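You operate a simulated robot arm through the tools that you are given. There is no shell and no other tool. Be economical: measure what you need, move in short steps, check, and stop when the job is done.

Carry out the task below with a simulated two-armed robot. There is one attempt and no reset: what you move stays moved.

JOB
Take the lid off the ink pot that says "blue" on the top of the front cross table and lay it down there.

It is judged by the outcome, as a careful person would: the job done as asked, and still so three seconds after it is handed in. It fails if anything else is knocked over, pushed out of place, dropped, spilled or broken. A push-on lid holds only when it is set on centred and level and pressed home; a screw cap is set on level and turned clockwise until tight.

ROBOT AND FRAMES
Two 7-joint arms with two-finger parallel grippers on one trunk, on a base that drives. Base frame: it is fixed to the floor where the robot stands at the start and does not move with it; the origin is under the middle of the robot, x ahead of it, y to its left, z up; the surface under the hand at the start is at about z = 74. Lengths are in cm, angles in rad, forces in N, time in s.
The left shoulder is at the start at [5, 18.7, 106], the right one opposite. With the tool pointing down near the work surface each hand reaches from about 10 to 66 cm from the robot's upright axis, wherever it stands, measured 20 degrees to its own side. Payload 3.43 kg a hand.
The TCP of each hand is the grasp point between the finger pads, 3 cm short of the fingertips. In the tool frame z runs along the fingers and y along their closing line. The gripper opens to 9.4 cm. The fingers are 2.8 cm wide and 1 cm thick; the gripper's body (5 by 9.6 cm) begins 5.5 cm behind the TCP.
Orientation is that of the tool frame in the base frame, as a unit quaternion [w, x, y, z]. With the fingers straight down and closing along the base's y, the tool's x points along the base's -x, its y along +y and its z along -z.

CONTROLS
- The arms move only by the tool send_rows. It takes "left_increments", "right_increments" or both (then of equal length, played together; a hand with none holds still); each is a list of rows, each a list of 3 entries, a list of its own where there are three numbers: the turn, a rotation vector about the tool's x, y, z in rad, then the shift along the tool's x, y, z in cm, then the finger opening in cm, from 0 to 9.4. In form: [[[wx, wy, wz], [dx, dy, dz], jaw], ...]. A call has 1 to 8 rows; each row is the pose to reach, as a shift and turn from the pose commanded when the call began, along the tool's axes at that moment. Rows are played at 5 a second. More than 5 cm and 0.15 rad between two rows, or a gripper value outside its range, and nothing of the call is played. A pose out of reach is approached as far as the arm can. The call stops where the force on the tool passes 40 N (or 10 N more than at its start, if that is more) or the arm is blocked; 0.2 s more then pass. Each finger travels about 15.3 cm/s and halts on what it meets, pressing with about 30 N; the grip force reading is that of the motor and also rises with nothing between the fingers. The clock runs only during rows and for 0.2 s after the last one: add rows that repeat a pose to give the fingers time. The reply holds the time, the measured pose of the TCP, the force on the tool along the base axes, the opening and the grip force, in the units named above and with some noise, with the torque about the TCP (base axes, N m) and any sound that the robot's microphone picked up, and new pictures: "show" is both (left out), scene, wrist or none (wrist: the cameras of the hands that moved).
- Cameras (640 x 400 px; columns grow to the right, rows downward): "scene" is now at [14.71, -1.94, 122.42]; the picture's right is [-0.20, -0.98, 0.00], its down [-0.55, 0.11, -0.83] and it looks along [0.81, -0.17, -0.56] (base axes); focal length 295 px, centre (320, 200). "left" rides on the left gripper at [7.6, -1.4, -10.3] in its tool frame; the picture's right is [0.18, 0.98, 0.00], its down [-0.75, 0.14, -0.64] and it looks along [-0.63, 0.12, 0.77] (tool axes); focal length 243 px, centre (320, 200). "right" rides on the right gripper at [7.6, 1.4, -10.2] in its tool frame; the picture's right is [-0.18, 0.98, 0.00], its down [-0.75, -0.14, -0.64] and it looks along [-0.63, -0.12, 0.77] (tool axes); focal length 243 px, centre (320, 200). There is no depth. A picture from a camera that has moved, and an enlarged one, comes with that camera's place and axes in the base frame and with its lens.
- move_column(by): slides the trunk up (or, below 0, down) by that many cm; the arms and the scene camera ride with it, the base frame stays. It gives what a move gives, with no picture.
- drive_base(legs): drives the robot by 1 to 6 legs, each [ahead, left, turn to the left] in cm, cm and rad, along the robot's own axes; the way and the turn of a leg run together, so that a leg with both is an arc; at most 150 cm and 3.142 rad a leg. The arms and the cameras ride along, it lands a little off, and it stops where it bumps. It gives what a move gives, and a new picture of the scene camera.
- turn_head(pan, tilt): turns the head with the scene camera to pan (to the left, within 1.396 rad either way) and tilt (down, from -0.506 to 1.204), counted from straight ahead of the robot. It gives what a move gives, and a new picture of the scene camera.
- close_up(camera, box): a new picture of the part [left, top, right, bottom] of that camera's present view, enlarged. The clock stands still meanwhile.
- hand_in(): hands the job in; it is judged then, once.

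Go step by step. Nothing tells you exact positions but the pictures and the camera data: compare them with the known pose of the tool, close in by small moves and look again before you grip or let go. The budget is 120 turns and 260 pictures, counting those below and the enlarged ones. Unless the task says otherwise, let go and move clear before handing in, and close with one line.

The tools are called as name(argument=value, ...) on one line, values as JSON. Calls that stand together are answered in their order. send_rows: Moves the arms, as the interface text tells. Its arguments: {"type":"object","properties":{"left_increments":{"type":"array","items":{"type":"array"}},"right_increments":{"type":"array","items":{"type":"array"}},"show":{"type":"string","enum":["both","scene","wrist","none"]}},"required":[]} The other tools are called the same way: move_column (by) slides the trunk up or down; drive_base (legs) drives the base; turn_head (pan, tilt) turns the head that bears the scene camera; close_up (camera, box) takes an enlarged picture of a part of a camera's view; hand_in () hands the job in.

At the start:

```text
time: 0.0
left_eef_pos: [38.57, 12.09, 104.37]
left_tool_rot: [0.001, -0.001, 1.0, 0.0]
left_force: [0.1, 0.0, -1.0]
left_torque: [0.03, -0.02, 0.02]
left_width: 9.41
left_grasp_force: 0.1
right_eef_pos: [43.2, -25.36, 97.05]
right_tool_rot: [0.0, 0.0, 1.0, 0.0]
right_force: [-0.6, 0.5, -0.5]
right_torque: [0.01, 0.02, 0.0]
right_width: 9.41
right_grasp_force: 0.0
trunk travel left (down, up): [-27.5, 15.7]
robot x, y, heading: [0.13, -0.01, 0.004]
head pan, tilt: [-0.204, 0.592]
```

scene: 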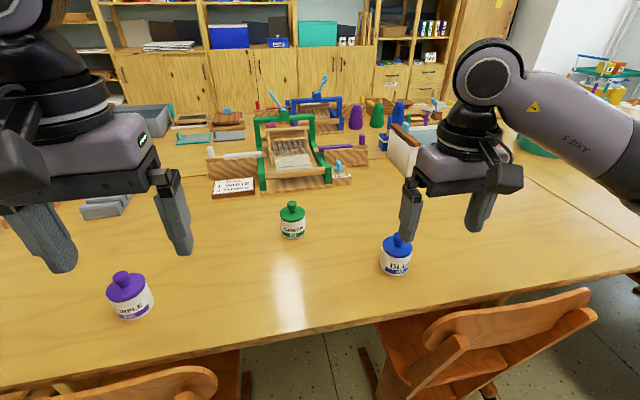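
right: 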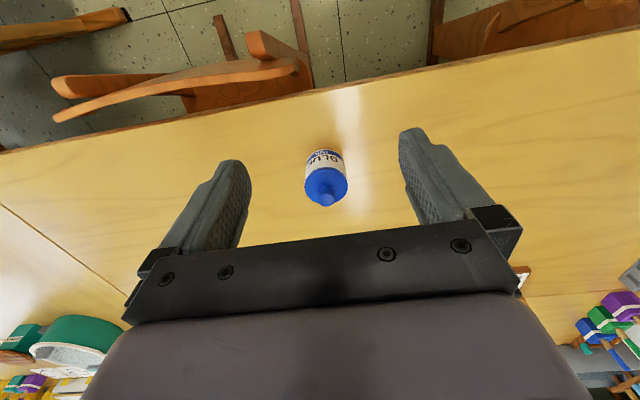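
left: 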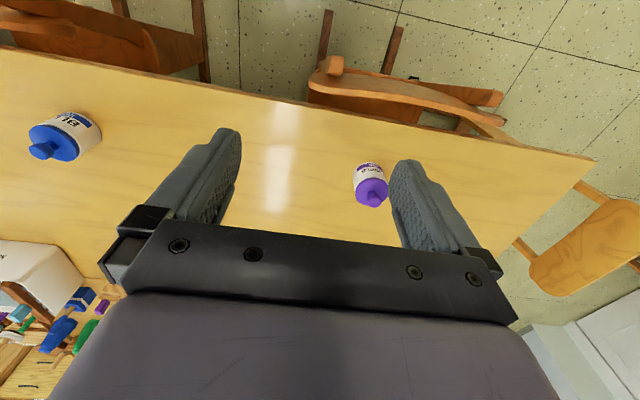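

I see purple, green and blue ink pots on the table ahead; the blue one is near the right hand. First I check the labels and the lid type.

close_up(camera="scene", box=[340, 210, 460, 290])

close_up(camera="right", box=[270, 130, 390, 220])

close_up(camera="scene", box=[200, 80, 440, 250])

```text
5.00 times, centred on (400, 250) of scene
camera zoom: at [14.71, -1.94, 122.42], right [-0.2, -0.98, 0.0], down [-0.55, 0.11, -0.83], along [0.81, -0.17, -0.56], focal length 1474 px, centre (-80, -50)
```

zoom: 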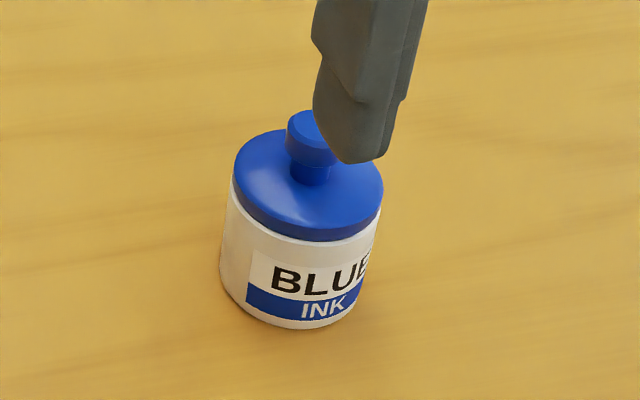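

```text
4.44 times, centred on (330, 175) of right
camera zoom: at [35.65, -24.11, 107.54], right [0.18, 0.98, 0.0], down [0.75, -0.14, 0.64], along [0.63, -0.12, -0.77], focal length 1078 px, centre (276, 311)
```

zoom: 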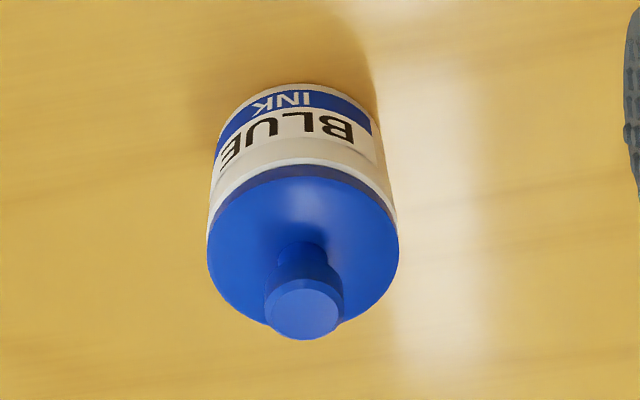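

```text
2.35 times, centred on (320, 165) of scene
camera zoom: at [14.71, -1.94, 122.42], right [-0.2, -0.98, 0.0], down [-0.55, 0.11, -0.83], along [0.81, -0.17, -0.56], focal length 694 px, centre (320, 282)
```

zoom: 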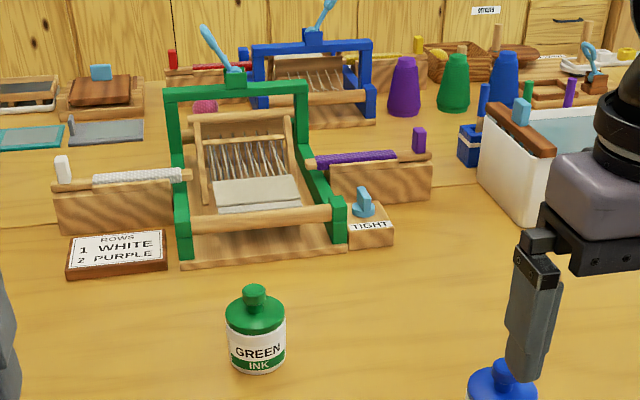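

The blue pot's lid is a disc about 6 cm across with a knob; I put it at about [55.8, -27.1], disc at z 80 and knob top at 83. I move the right hand above it.

send_rows(right_increments=[[[0, 0, 0], [-4.2, -0.6, 2], 9.4], [[0, 0, 0], [-8.4, -1.2, 4], 9.4], [[0, 0, 0], [-12.6, -1.74, 6.5], 9.4], [[0, 0, 0], [-12.6, -1.74, 6.5], 5], [[0, 0, 0], [-12.6, -1.74, 6.5], 5]])

```text
time: 1.2
left_eef_pos: [38.56, 12.11, 104.5]
left_tool_rot: [0.0, -0.001, 1.0, 0.001]
left_force: [-0.3, -0.5, 0.3]
left_torque: [0.04, -0.01, -0.02]
left_width: 9.4
left_grasp_force: 0.0
right_eef_pos: [55.82, -27.2, 90.6]
right_tool_rot: [-0.001, 0.0, 1.0, 0.0]
right_force: [0.6, -0.4, 0.0]
right_torque: [0.03, 0.05, 0.03]
right_width: 4.99
right_grasp_force: 0.0
trunk travel left (down, up): [-27.5, 15.7]
robot x, y, heading: [-0.17, -0.22, 0.002]
head pan, tilt: [-0.204, 0.592]
camera scene: at [14.7, -1.94, 122.43], right [-0.2, -0.98, 0.0], down [-0.55, 0.11, -0.83], along [0.81, -0.17, -0.56], focal length 295 px, centre (320, 200)
camera right: at [48.26, -25.95, 101.02], right [0.18, 0.98, 0.0], down [0.75, -0.14, 0.64], along [0.63, -0.12, -0.77], focal length 243 px, centre (320, 200)
```

scene: 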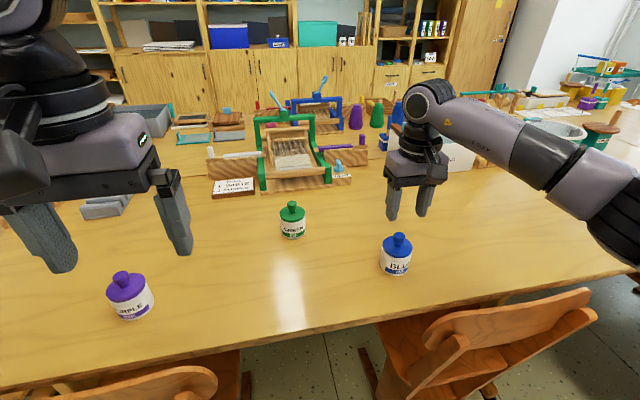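
right: 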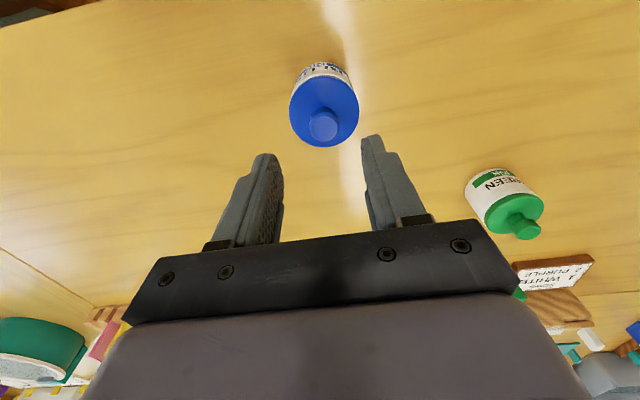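

The estimate holds: the knob is centred under the fingers at [55.7, -27.1]. I descend to just above the disc and look.

send_rows(right_increments=[[[0, 0, 0], [0, 0, 3], 5], [[0, 0, 0], [0, 0, 5], 5], [[0, 0, 0], [0, 0, 6.4], 5], [[0, 0, 0], [0, 0, 6.4], 5]])

close_up(camera="scene", box=[340, 200, 460, 280])

close_up(camera="right", box=[230, 70, 410, 190])

```text
time: 2.2
left_eef_pos: [38.45, 12.13, 104.48]
left_tool_rot: [0.0, -0.001, 1.0, 0.0]
left_force: [-0.5, 0.1, -0.3]
left_torque: [0.01, 0.02, 0.03]
left_width: 9.4
left_grasp_force: 0.0
right_eef_pos: [55.89, -27.17, 84.19]
right_tool_rot: [0.0, 0.0, 1.0, -0.001]
right_force: [-0.1, 0.6, 0.2]
right_torque: [0.03, 0.03, 0.0]
right_width: 5.02
right_grasp_force: 0.1
trunk travel left (down, up): [-27.5, 15.7]
robot x, y, heading: [0.39, -0.25, 0.0]
head pan, tilt: [-0.204, 0.592]
camera scene: at [14.71, -1.94, 122.43], right [-0.2, -0.98, 0.0], down [-0.55, 0.11, -0.83], along [0.81, -0.17, -0.56], focal length 295 px, centre (320, 200)
camera right: at [48.23, -25.86, 94.62], right [0.18, 0.98, 0.0], down [0.75, -0.14, 0.64], along [0.63, -0.12, -0.77], focal length 243 px, centre (320, 200)
```

scene: 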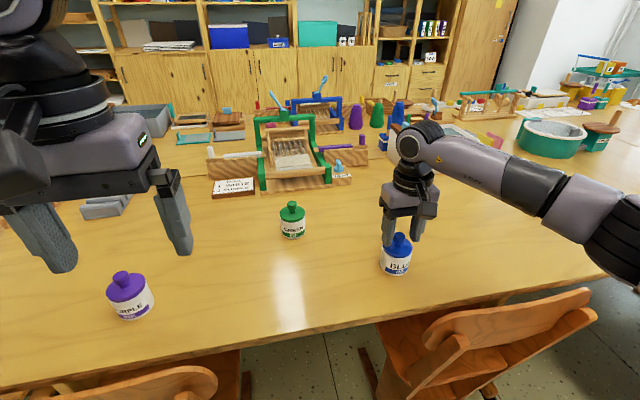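
right: 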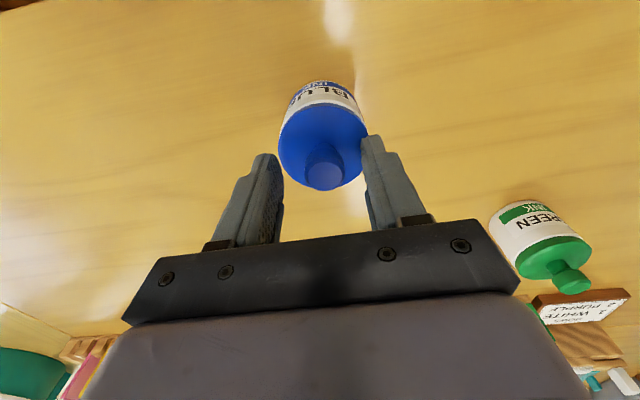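

```text
5.00 times, centred on (400, 240) of scene
camera zoom: at [14.71, -1.94, 122.43], right [-0.2, -0.98, 0.0], down [-0.55, 0.11, -0.83], along [0.81, -0.17, -0.56], focal length 1474 px, centre (-80, 0)
```

zoom: 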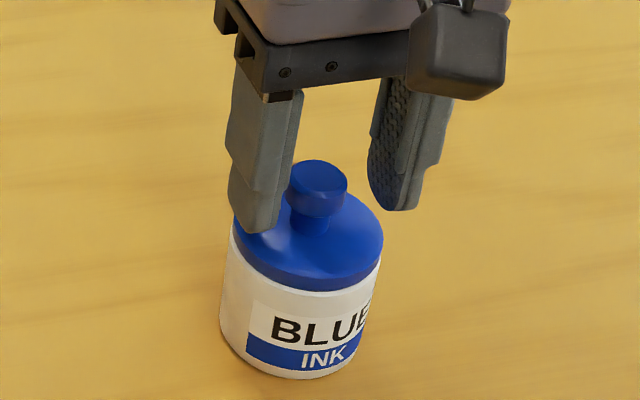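

```text
3.33 times, centred on (320, 130) of right
camera zoom: at [48.23, -25.86, 94.62], right [0.18, 0.98, 0.0], down [0.75, -0.14, 0.64], along [0.63, -0.12, -0.77], focal length 809 px, centre (320, 433)
```

zoom: 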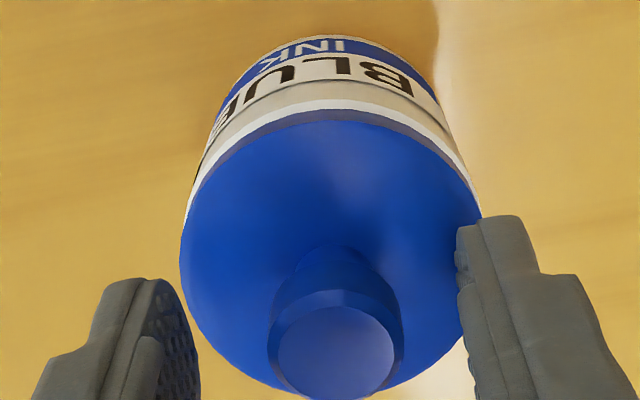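

The knob sits between the fingers. I lower 0.5 cm more and close on it.

send_rows(right_increments=[[[0, 0, 0], [0, 0, 0.5], 5], [[0, 0, 0], [0, 0, 0.5], 3], [[0, 0, 0], [0, 0, 0.5], 1.5], [[0, 0, 0], [0, 0, 0.5], 1], [[0, 0, 0], [0, 0, 0.5], 1]])

close_up(camera="scene", box=[340, 200, 460, 280])

```text
time: 3.4
left_eef_pos: [38.58, 12.15, 104.48]
left_tool_rot: [0.0, -0.002, 1.0, 0.0]
left_force: [-0.3, -0.2, -0.1]
left_torque: [0.0, -0.02, -0.03]
left_width: 9.4
left_grasp_force: 0.1
right_eef_pos: [55.68, -27.13, 83.76]
right_tool_rot: [0.0, 0.0, 1.0, 0.0]
right_force: [0.0, 0.4, 0.2]
right_torque: [-0.01, -0.02, 0.01]
right_width: 2.16
right_grasp_force: 30.0
trunk travel left (down, up): [-27.5, 15.7]
robot x, y, heading: [0.15, -0.14, -0.002]
head pan, tilt: [-0.204, 0.592]
heard: snap
camera scene: at [14.71, -1.94, 122.42], right [-0.2, -0.98, 0.0], down [-0.55, 0.11, -0.83], along [0.81, -0.17, -0.56], focal length 295 px, centre (320, 200)
camera right: at [48.22, -25.85, 94.15], right [0.18, 0.98, 0.0], down [0.75, -0.14, 0.64], along [0.63, -0.12, -0.77], focal length 243 px, centre (320, 200)
```

scene: 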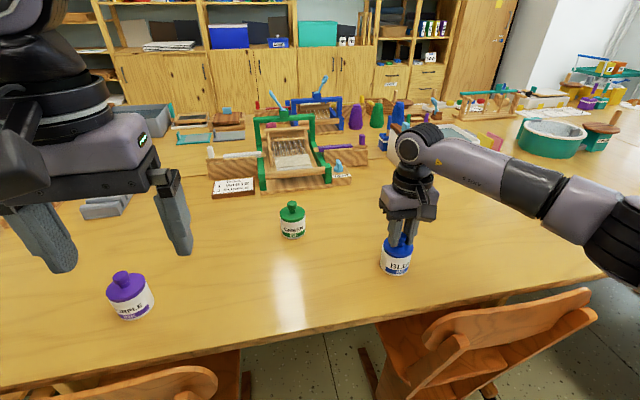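
right: 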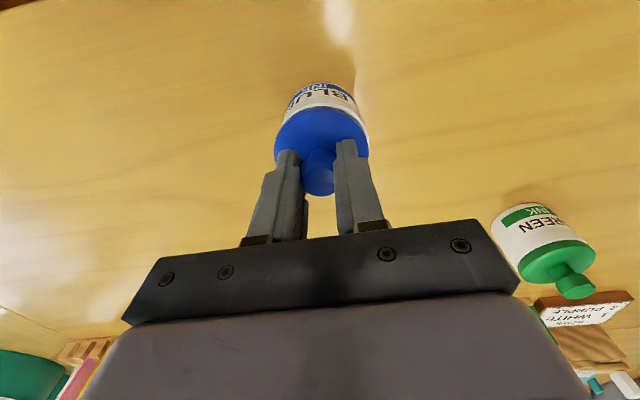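

```text
5.00 times, centred on (400, 240) of scene
camera zoom: at [14.71, -1.94, 122.42], right [-0.2, -0.98, 0.0], down [-0.55, 0.11, -0.83], along [0.81, -0.17, -0.56], focal length 1474 px, centre (-80, 0)
```

zoom: 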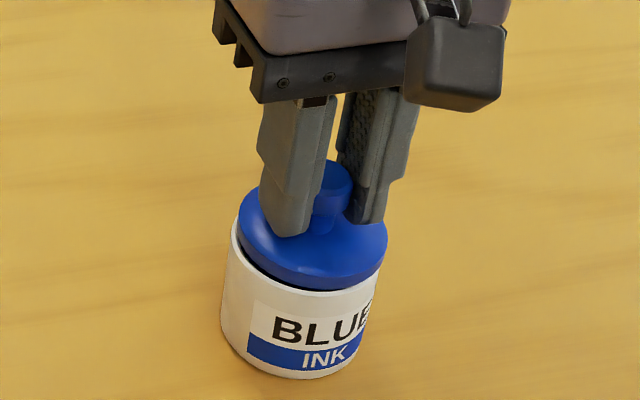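

The lid popped free ("snap") and is gripped by the knob. I lift straight up gently.

send_rows(right_increments=[[[0, 0, 0], [0, 0, -0.4], 1], [[0, 0, 0], [0, 0, -0.9], 1], [[0, 0, 0], [0, 0, -1.5], 1], [[0, 0, 0], [0, 0, -2.2], 1], [[0, 0, 0], [0, 0, -3], 1]])

close_up(camera="scene", box=[340, 200, 460, 280])

```text
time: 4.6
left_eef_pos: [38.47, 12.13, 104.43]
left_tool_rot: [0.0, -0.001, 1.0, 0.0]
left_force: [-0.4, 0.5, -0.3]
left_torque: [-0.01, 0.0, -0.02]
left_width: 9.41
left_grasp_force: 0.1
right_eef_pos: [55.62, -27.11, 86.83]
right_tool_rot: [0.0, -0.001, 1.0, 0.0]
right_force: [0.6, 0.3, 0.3]
right_torque: [-0.03, 0.02, -0.01]
right_width: 2.17
right_grasp_force: 30.1
trunk travel left (down, up): [-27.5, 15.7]
robot x, y, heading: [-0.11, -0.09, 0.001]
head pan, tilt: [-0.204, 0.592]
camera scene: at [14.71, -1.94, 122.42], right [-0.2, -0.98, 0.0], down [-0.55, 0.11, -0.83], along [0.81, -0.17, -0.56], focal length 295 px, centre (320, 200)
camera right: at [48.25, -25.79, 97.19], right [0.18, 0.98, 0.0], down [0.75, -0.14, 0.64], along [0.63, -0.12, -0.77], focal length 243 px, centre (320, 200)
```

scene: 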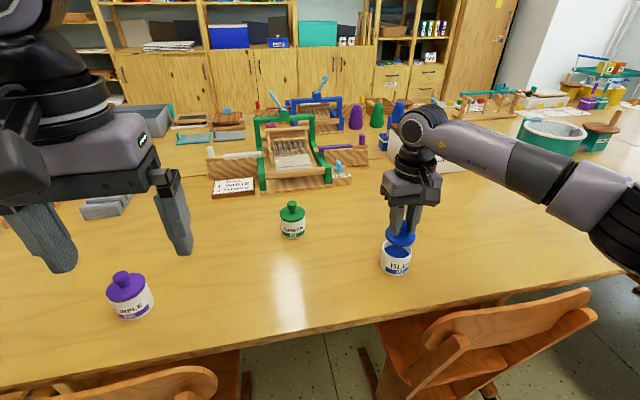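
right: 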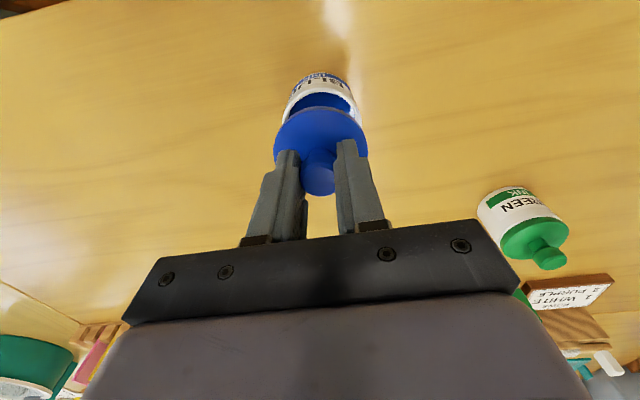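

```text
5.00 times, centred on (400, 240) of scene
camera zoom: at [14.71, -1.94, 122.42], right [-0.2, -0.98, 0.0], down [-0.55, 0.11, -0.83], along [0.81, -0.17, -0.56], focal length 1474 px, centre (-80, 0)
```

zoom: 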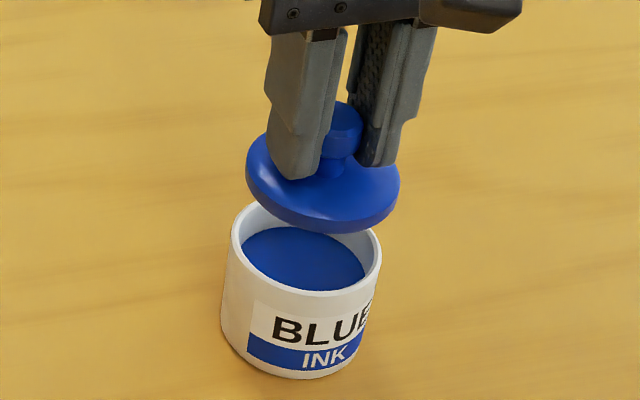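

The lid is off and the pot is undisturbed. I raise it a bit more and carry it 13 cm to the left, to a clear spot near [56, -14].

send_rows(right_increments=[[[0, 0, 0], [0, 0, -2], 1], [[0, 0, 0], [0, 1.5, -3], 1], [[0, 0, 0], [0, 4.5, -3], 1], [[0, 0, 0], [0, 8, -3], 1], [[0, 0, 0], [0, 11.5, -3], 1], [[0, 0, 0], [0, 13, -3], 1], [[0, 0, 0], [0, 13, -1], 1], [[0, 0, 0], [0, 13, 2], 1]])

close_up(camera="scene", box=[280, 190, 430, 290])

```text
time: 6.4
left_eef_pos: [38.53, 12.21, 104.43]
left_tool_rot: [0.0, -0.001, 1.0, 0.001]
left_force: [0.1, -0.9, 0.6]
left_torque: [-0.01, 0.0, -0.02]
left_width: 9.41
left_grasp_force: 0.0
right_eef_pos: [55.86, -14.0, 84.82]
right_tool_rot: [0.0, 0.0, 1.0, -0.001]
right_force: [-0.1, -0.5, -0.4]
right_torque: [0.02, -0.02, 0.0]
right_width: 2.19
right_grasp_force: 30.3
trunk travel left (down, up): [-27.5, 15.7]
robot x, y, heading: [-0.1, -0.09, 0.004]
head pan, tilt: [-0.204, 0.592]
camera scene: at [14.72, -1.95, 122.43], right [-0.2, -0.98, 0.0], down [-0.55, 0.11, -0.83], along [0.81, -0.17, -0.56], focal length 295 px, centre (320, 200)
camera right: at [48.21, -12.82, 95.18], right [0.18, 0.98, 0.0], down [0.75, -0.14, 0.64], along [0.63, -0.12, -0.77], focal length 243 px, centre (320, 200)
```

scene: 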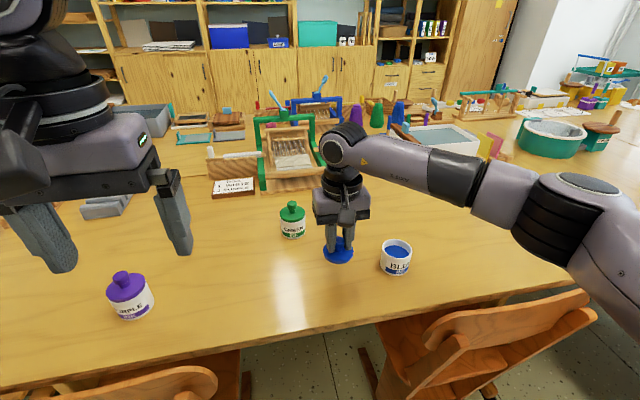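
right: 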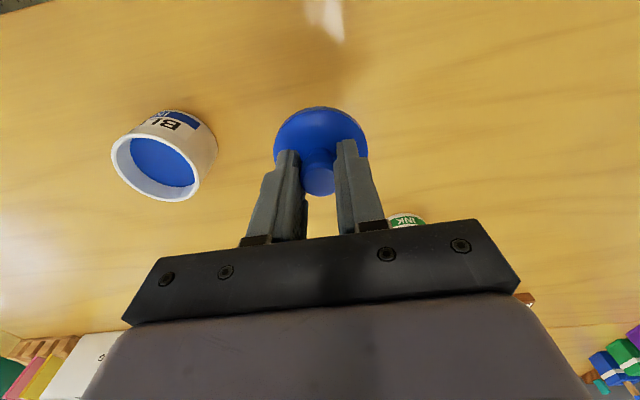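

```text
4.00 times, centred on (355, 240) of scene
camera zoom: at [14.72, -1.95, 122.43], right [-0.2, -0.98, 0.0], down [-0.55, 0.11, -0.83], along [0.81, -0.17, -0.56], focal length 1180 px, centre (180, 40)
```

zoom: 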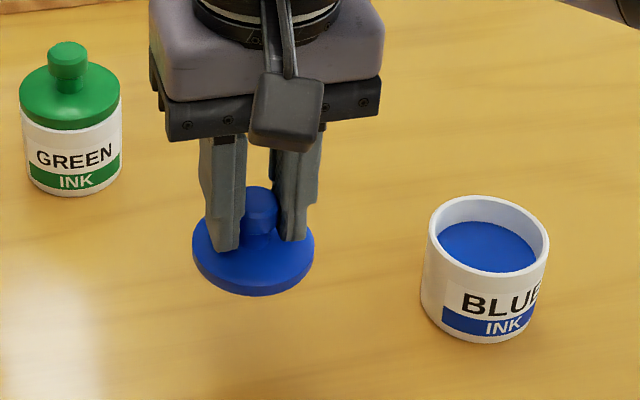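

The lid hangs level over a clear patch of table. I lower it in small steps.

send_rows(right_increments=[[[0, 0, 0], [0, 0, 2], 1], [[0, 0, 0], [0, 0, 4], 1], [[0, 0, 0], [0, 0, 4.8], 1], [[0, 0, 0], [0, 0, 5.2], 1], [[0, 0, 0], [0, 0, 5.5], 1]])

close_up(camera="scene", box=[280, 190, 430, 290])

```text
time: 7.6
left_eef_pos: [38.48, 12.13, 104.51]
left_tool_rot: [0.0, 0.0, 1.0, 0.0]
left_force: [0.6, -0.1, -0.5]
left_torque: [-0.01, 0.01, -0.04]
left_width: 9.39
left_grasp_force: 0.0
right_eef_pos: [55.88, -14.13, 79.03]
right_tool_rot: [-0.001, 0.0, 1.0, 0.0]
right_force: [-0.2, -0.4, 0.0]
right_torque: [-0.01, 0.02, 0.02]
right_width: 2.2
right_grasp_force: 30.0
trunk travel left (down, up): [-27.5, 15.7]
robot x, y, heading: [-0.02, 0.17, 0.003]
head pan, tilt: [-0.204, 0.592]
camera scene: at [14.71, -1.94, 122.42], right [-0.2, -0.98, 0.0], down [-0.55, 0.11, -0.83], along [0.81, -0.17, -0.56], focal length 295 px, centre (320, 200)
camera right: at [48.27, -12.87, 89.63], right [0.18, 0.98, 0.0], down [0.75, -0.14, 0.64], along [0.63, -0.12, -0.77], focal length 243 px, centre (320, 200)
```

scene: 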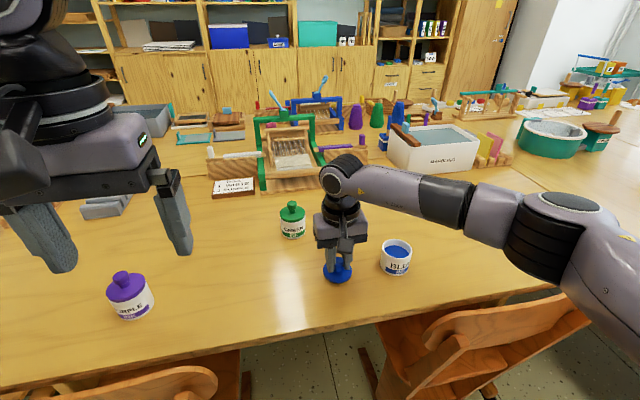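
right: 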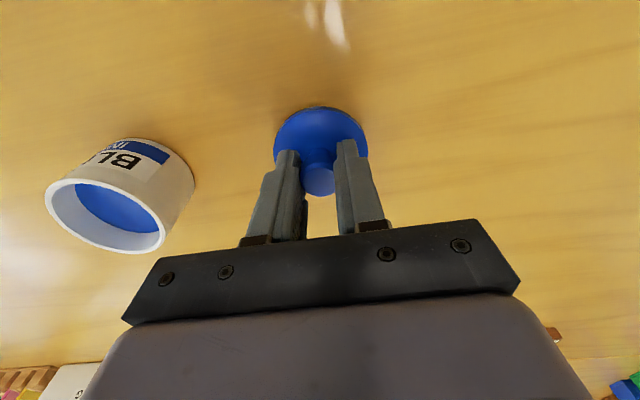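

```text
4.00 times, centred on (355, 240) of scene
camera zoom: at [14.71, -1.94, 122.42], right [-0.2, -0.98, 0.0], down [-0.55, 0.11, -0.83], along [0.81, -0.17, -0.56], focal length 1180 px, centre (180, 40)
```

zoom: 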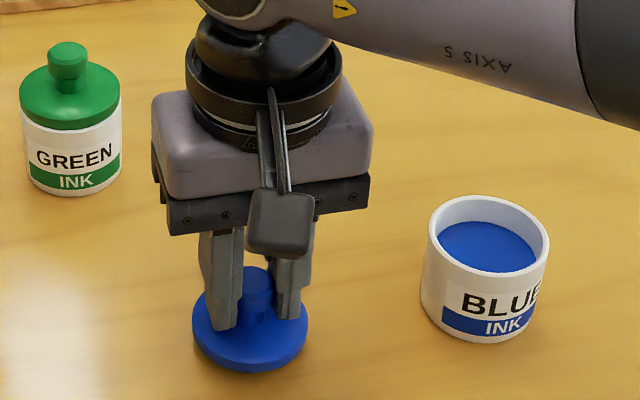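

No contact yet; I go down in 0.2 cm steps.

send_rows(right_increments=[[[0, 0, 0], [0, 0, 0.15], 1], [[0, 0, 0], [0, 0, 0.3], 1], [[0, 0, 0], [0, 0, 0.4], 1]], show="none")

```text
time: 8.4
left_eef_pos: [38.6, 12.22, 104.43]
left_tool_rot: [0.0, -0.001, 1.0, 0.0]
left_force: [-0.3, 0.3, -0.3]
left_torque: [0.01, 0.01, 0.04]
left_width: 9.4
left_grasp_force: 0.0
right_eef_pos: [55.82, -14.09, 78.84]
right_tool_rot: [0.0, 0.0, 1.0, -0.001]
right_force: [0.1, -0.5, -0.3]
right_torque: [-0.02, -0.01, 0.0]
right_width: 2.24
right_grasp_force: 29.8
trunk travel left (down, up): [-27.5, 15.7]
robot x, y, heading: [-0.1, 0.02, 0.003]
head pan, tilt: [-0.204, 0.592]
```

send_rows(right_increments=[[[0, 0, 0], [0, 0, 0.15], 1], [[0, 0, 0], [0, 0, 0.3], 1]], show="none")

close_up(camera="scene", box=[310, 240, 370, 290])

```text
time: 9.0
left_eef_pos: [38.51, 12.16, 104.38]
left_tool_rot: [0.0, -0.001, 1.0, 0.0]
left_force: [0.4, -0.3, -0.2]
left_torque: [0.01, -0.01, -0.01]
left_width: 9.39
left_grasp_force: 0.2
right_eef_pos: [55.78, -14.19, 78.59]
right_tool_rot: [0.0, 0.0, 1.0, 0.0]
right_force: [0.4, -0.4, -0.7]
right_torque: [0.01, 0.04, -0.03]
right_width: 2.19
right_grasp_force: 29.7
trunk travel left (down, up): [-27.5, 15.7]
robot x, y, heading: [-0.47, -0.1, 0.001]
head pan, tilt: [-0.204, 0.592]
```

```text
8.00 times, centred on (340, 265) of scene
camera zoom: at [14.71, -1.94, 122.42], right [-0.2, -0.98, 0.0], down [-0.55, 0.11, -0.83], along [0.81, -0.17, -0.56], focal length 2359 px, centre (160, -320)
```

zoom: 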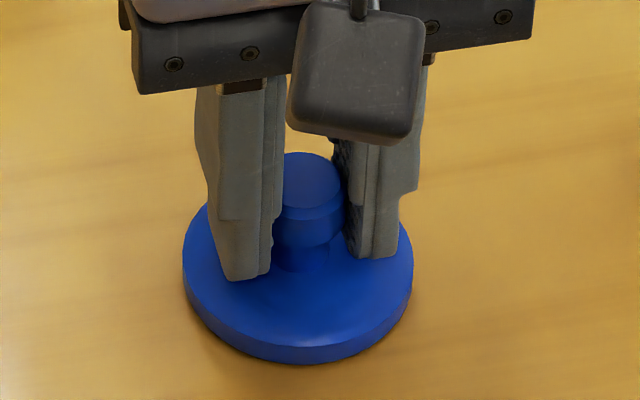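

Still free of the table by force reading, with the rim just above it. I continue.

send_rows(right_increments=[[[0, 0, 0], [0, 0, 0.15], 1], [[0, 0, 0], [0, 0, 0.3], 1]], show="none")

close_up(camera="scene", box=[310, 240, 370, 290])

```text
time: 9.6
left_eef_pos: [38.46, 12.16, 104.5]
left_tool_rot: [0.0, -0.001, 1.0, 0.0]
left_force: [-0.5, 0.0, 0.1]
left_torque: [-0.01, -0.01, -0.01]
left_width: 9.38
left_grasp_force: 0.0
right_eef_pos: [55.8, -14.11, 78.36]
right_tool_rot: [0.002, 0.0, 1.0, 0.0]
right_force: [-0.6, -1.1, 4.7]
right_torque: [-0.09, 0.0, -0.01]
right_width: 2.21
right_grasp_force: 29.9
trunk travel left (down, up): [-27.5, 15.7]
robot x, y, heading: [-0.07, -0.11, -0.002]
head pan, tilt: [-0.204, 0.592]
```

```text
8.00 times, centred on (340, 265) of scene
camera zoom: at [14.66, -1.94, 122.44], right [-0.2, -0.98, 0.0], down [-0.55, 0.11, -0.83], along [0.81, -0.17, -0.56], focal length 2359 px, centre (160, -320)
```

zoom: 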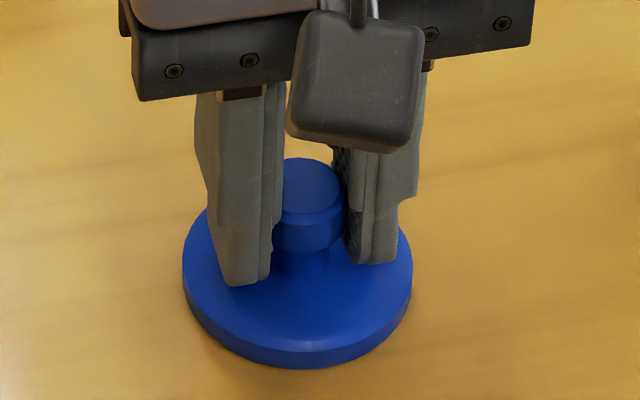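

Contact with the table (about 5 N). I open the fingers and rise clear.

send_rows(right_increments=[[[0, 0, 0], [0, 0, 0], 3], [[0, 0, 0], [0, 0, 0], 5], [[0, 0, 0], [0, 0, 0], 5], [[0, 0, 0], [0, 0, -3], 5], [[0, 0, 0], [0, 0, -7], 5], [[0, 0, 0], [0, 0, -11], 5], [[0, 0, 0], [0, 0, -15], 5]])

close_up(camera="scene", box=[280, 190, 430, 290])

```text
time: 11.2
left_eef_pos: [38.45, 12.22, 104.52]
left_tool_rot: [0.001, -0.001, 1.0, 0.0]
left_force: [0.0, -0.5, 0.1]
left_torque: [0.0, 0.03, 0.02]
left_width: 9.42
left_grasp_force: 0.0
right_eef_pos: [55.91, -14.03, 93.23]
right_tool_rot: [0.0, 0.0, 1.0, 0.0]
right_force: [-0.6, 0.1, 0.1]
right_torque: [0.0, 0.0, 0.0]
right_width: 4.98
right_grasp_force: 0.1
trunk travel left (down, up): [-27.5, 15.7]
robot x, y, heading: [-0.11, -0.23, 0.002]
head pan, tilt: [-0.204, 0.592]
camera scene: at [14.69, -1.93, 122.42], right [-0.2, -0.98, 0.0], down [-0.55, 0.11, -0.83], along [0.81, -0.17, -0.56], focal length 295 px, centre (320, 200)
camera right: at [48.28, -12.84, 103.64], right [0.18, 0.98, 0.0], down [0.75, -0.14, 0.64], along [0.63, -0.12, -0.77], focal length 243 px, centre (320, 200)
```

scene: 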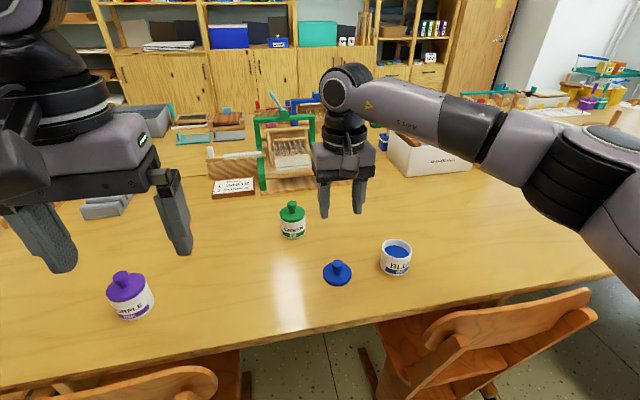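
right: 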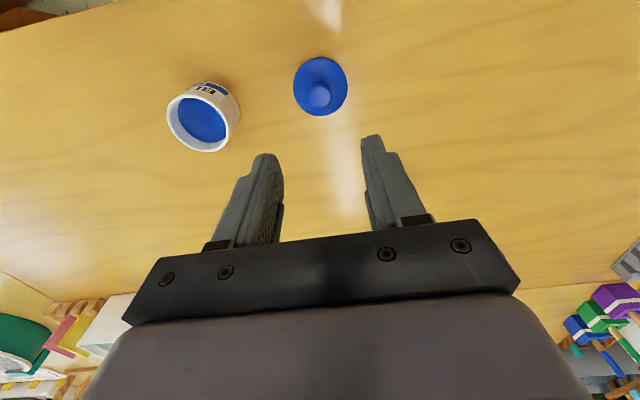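

```text
4.00 times, centred on (355, 240) of scene
camera zoom: at [14.69, -1.93, 122.42], right [-0.2, -0.98, 0.0], down [-0.55, 0.11, -0.83], along [0.81, -0.17, -0.56], focal length 1180 px, centre (180, 40)
```

zoom: 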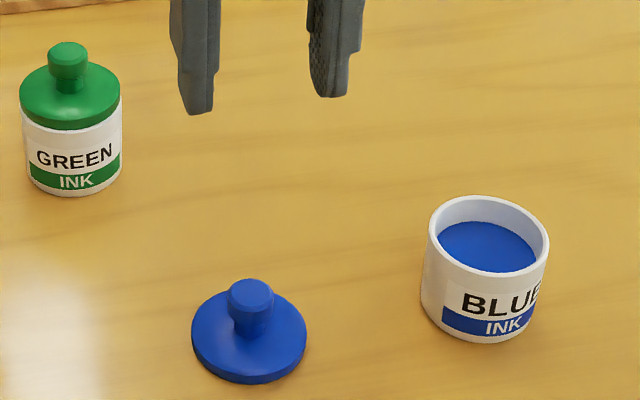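

The lid lies flat on the table beside the open, upright blue pot. The hand is clear, so I hand in.

hand_in()

```text
The job is handed in.
```

The lid is off the "blue" ink pot and lying flat on the front table about 13 cm from it; the pot is still upright and nothing else was disturbed.
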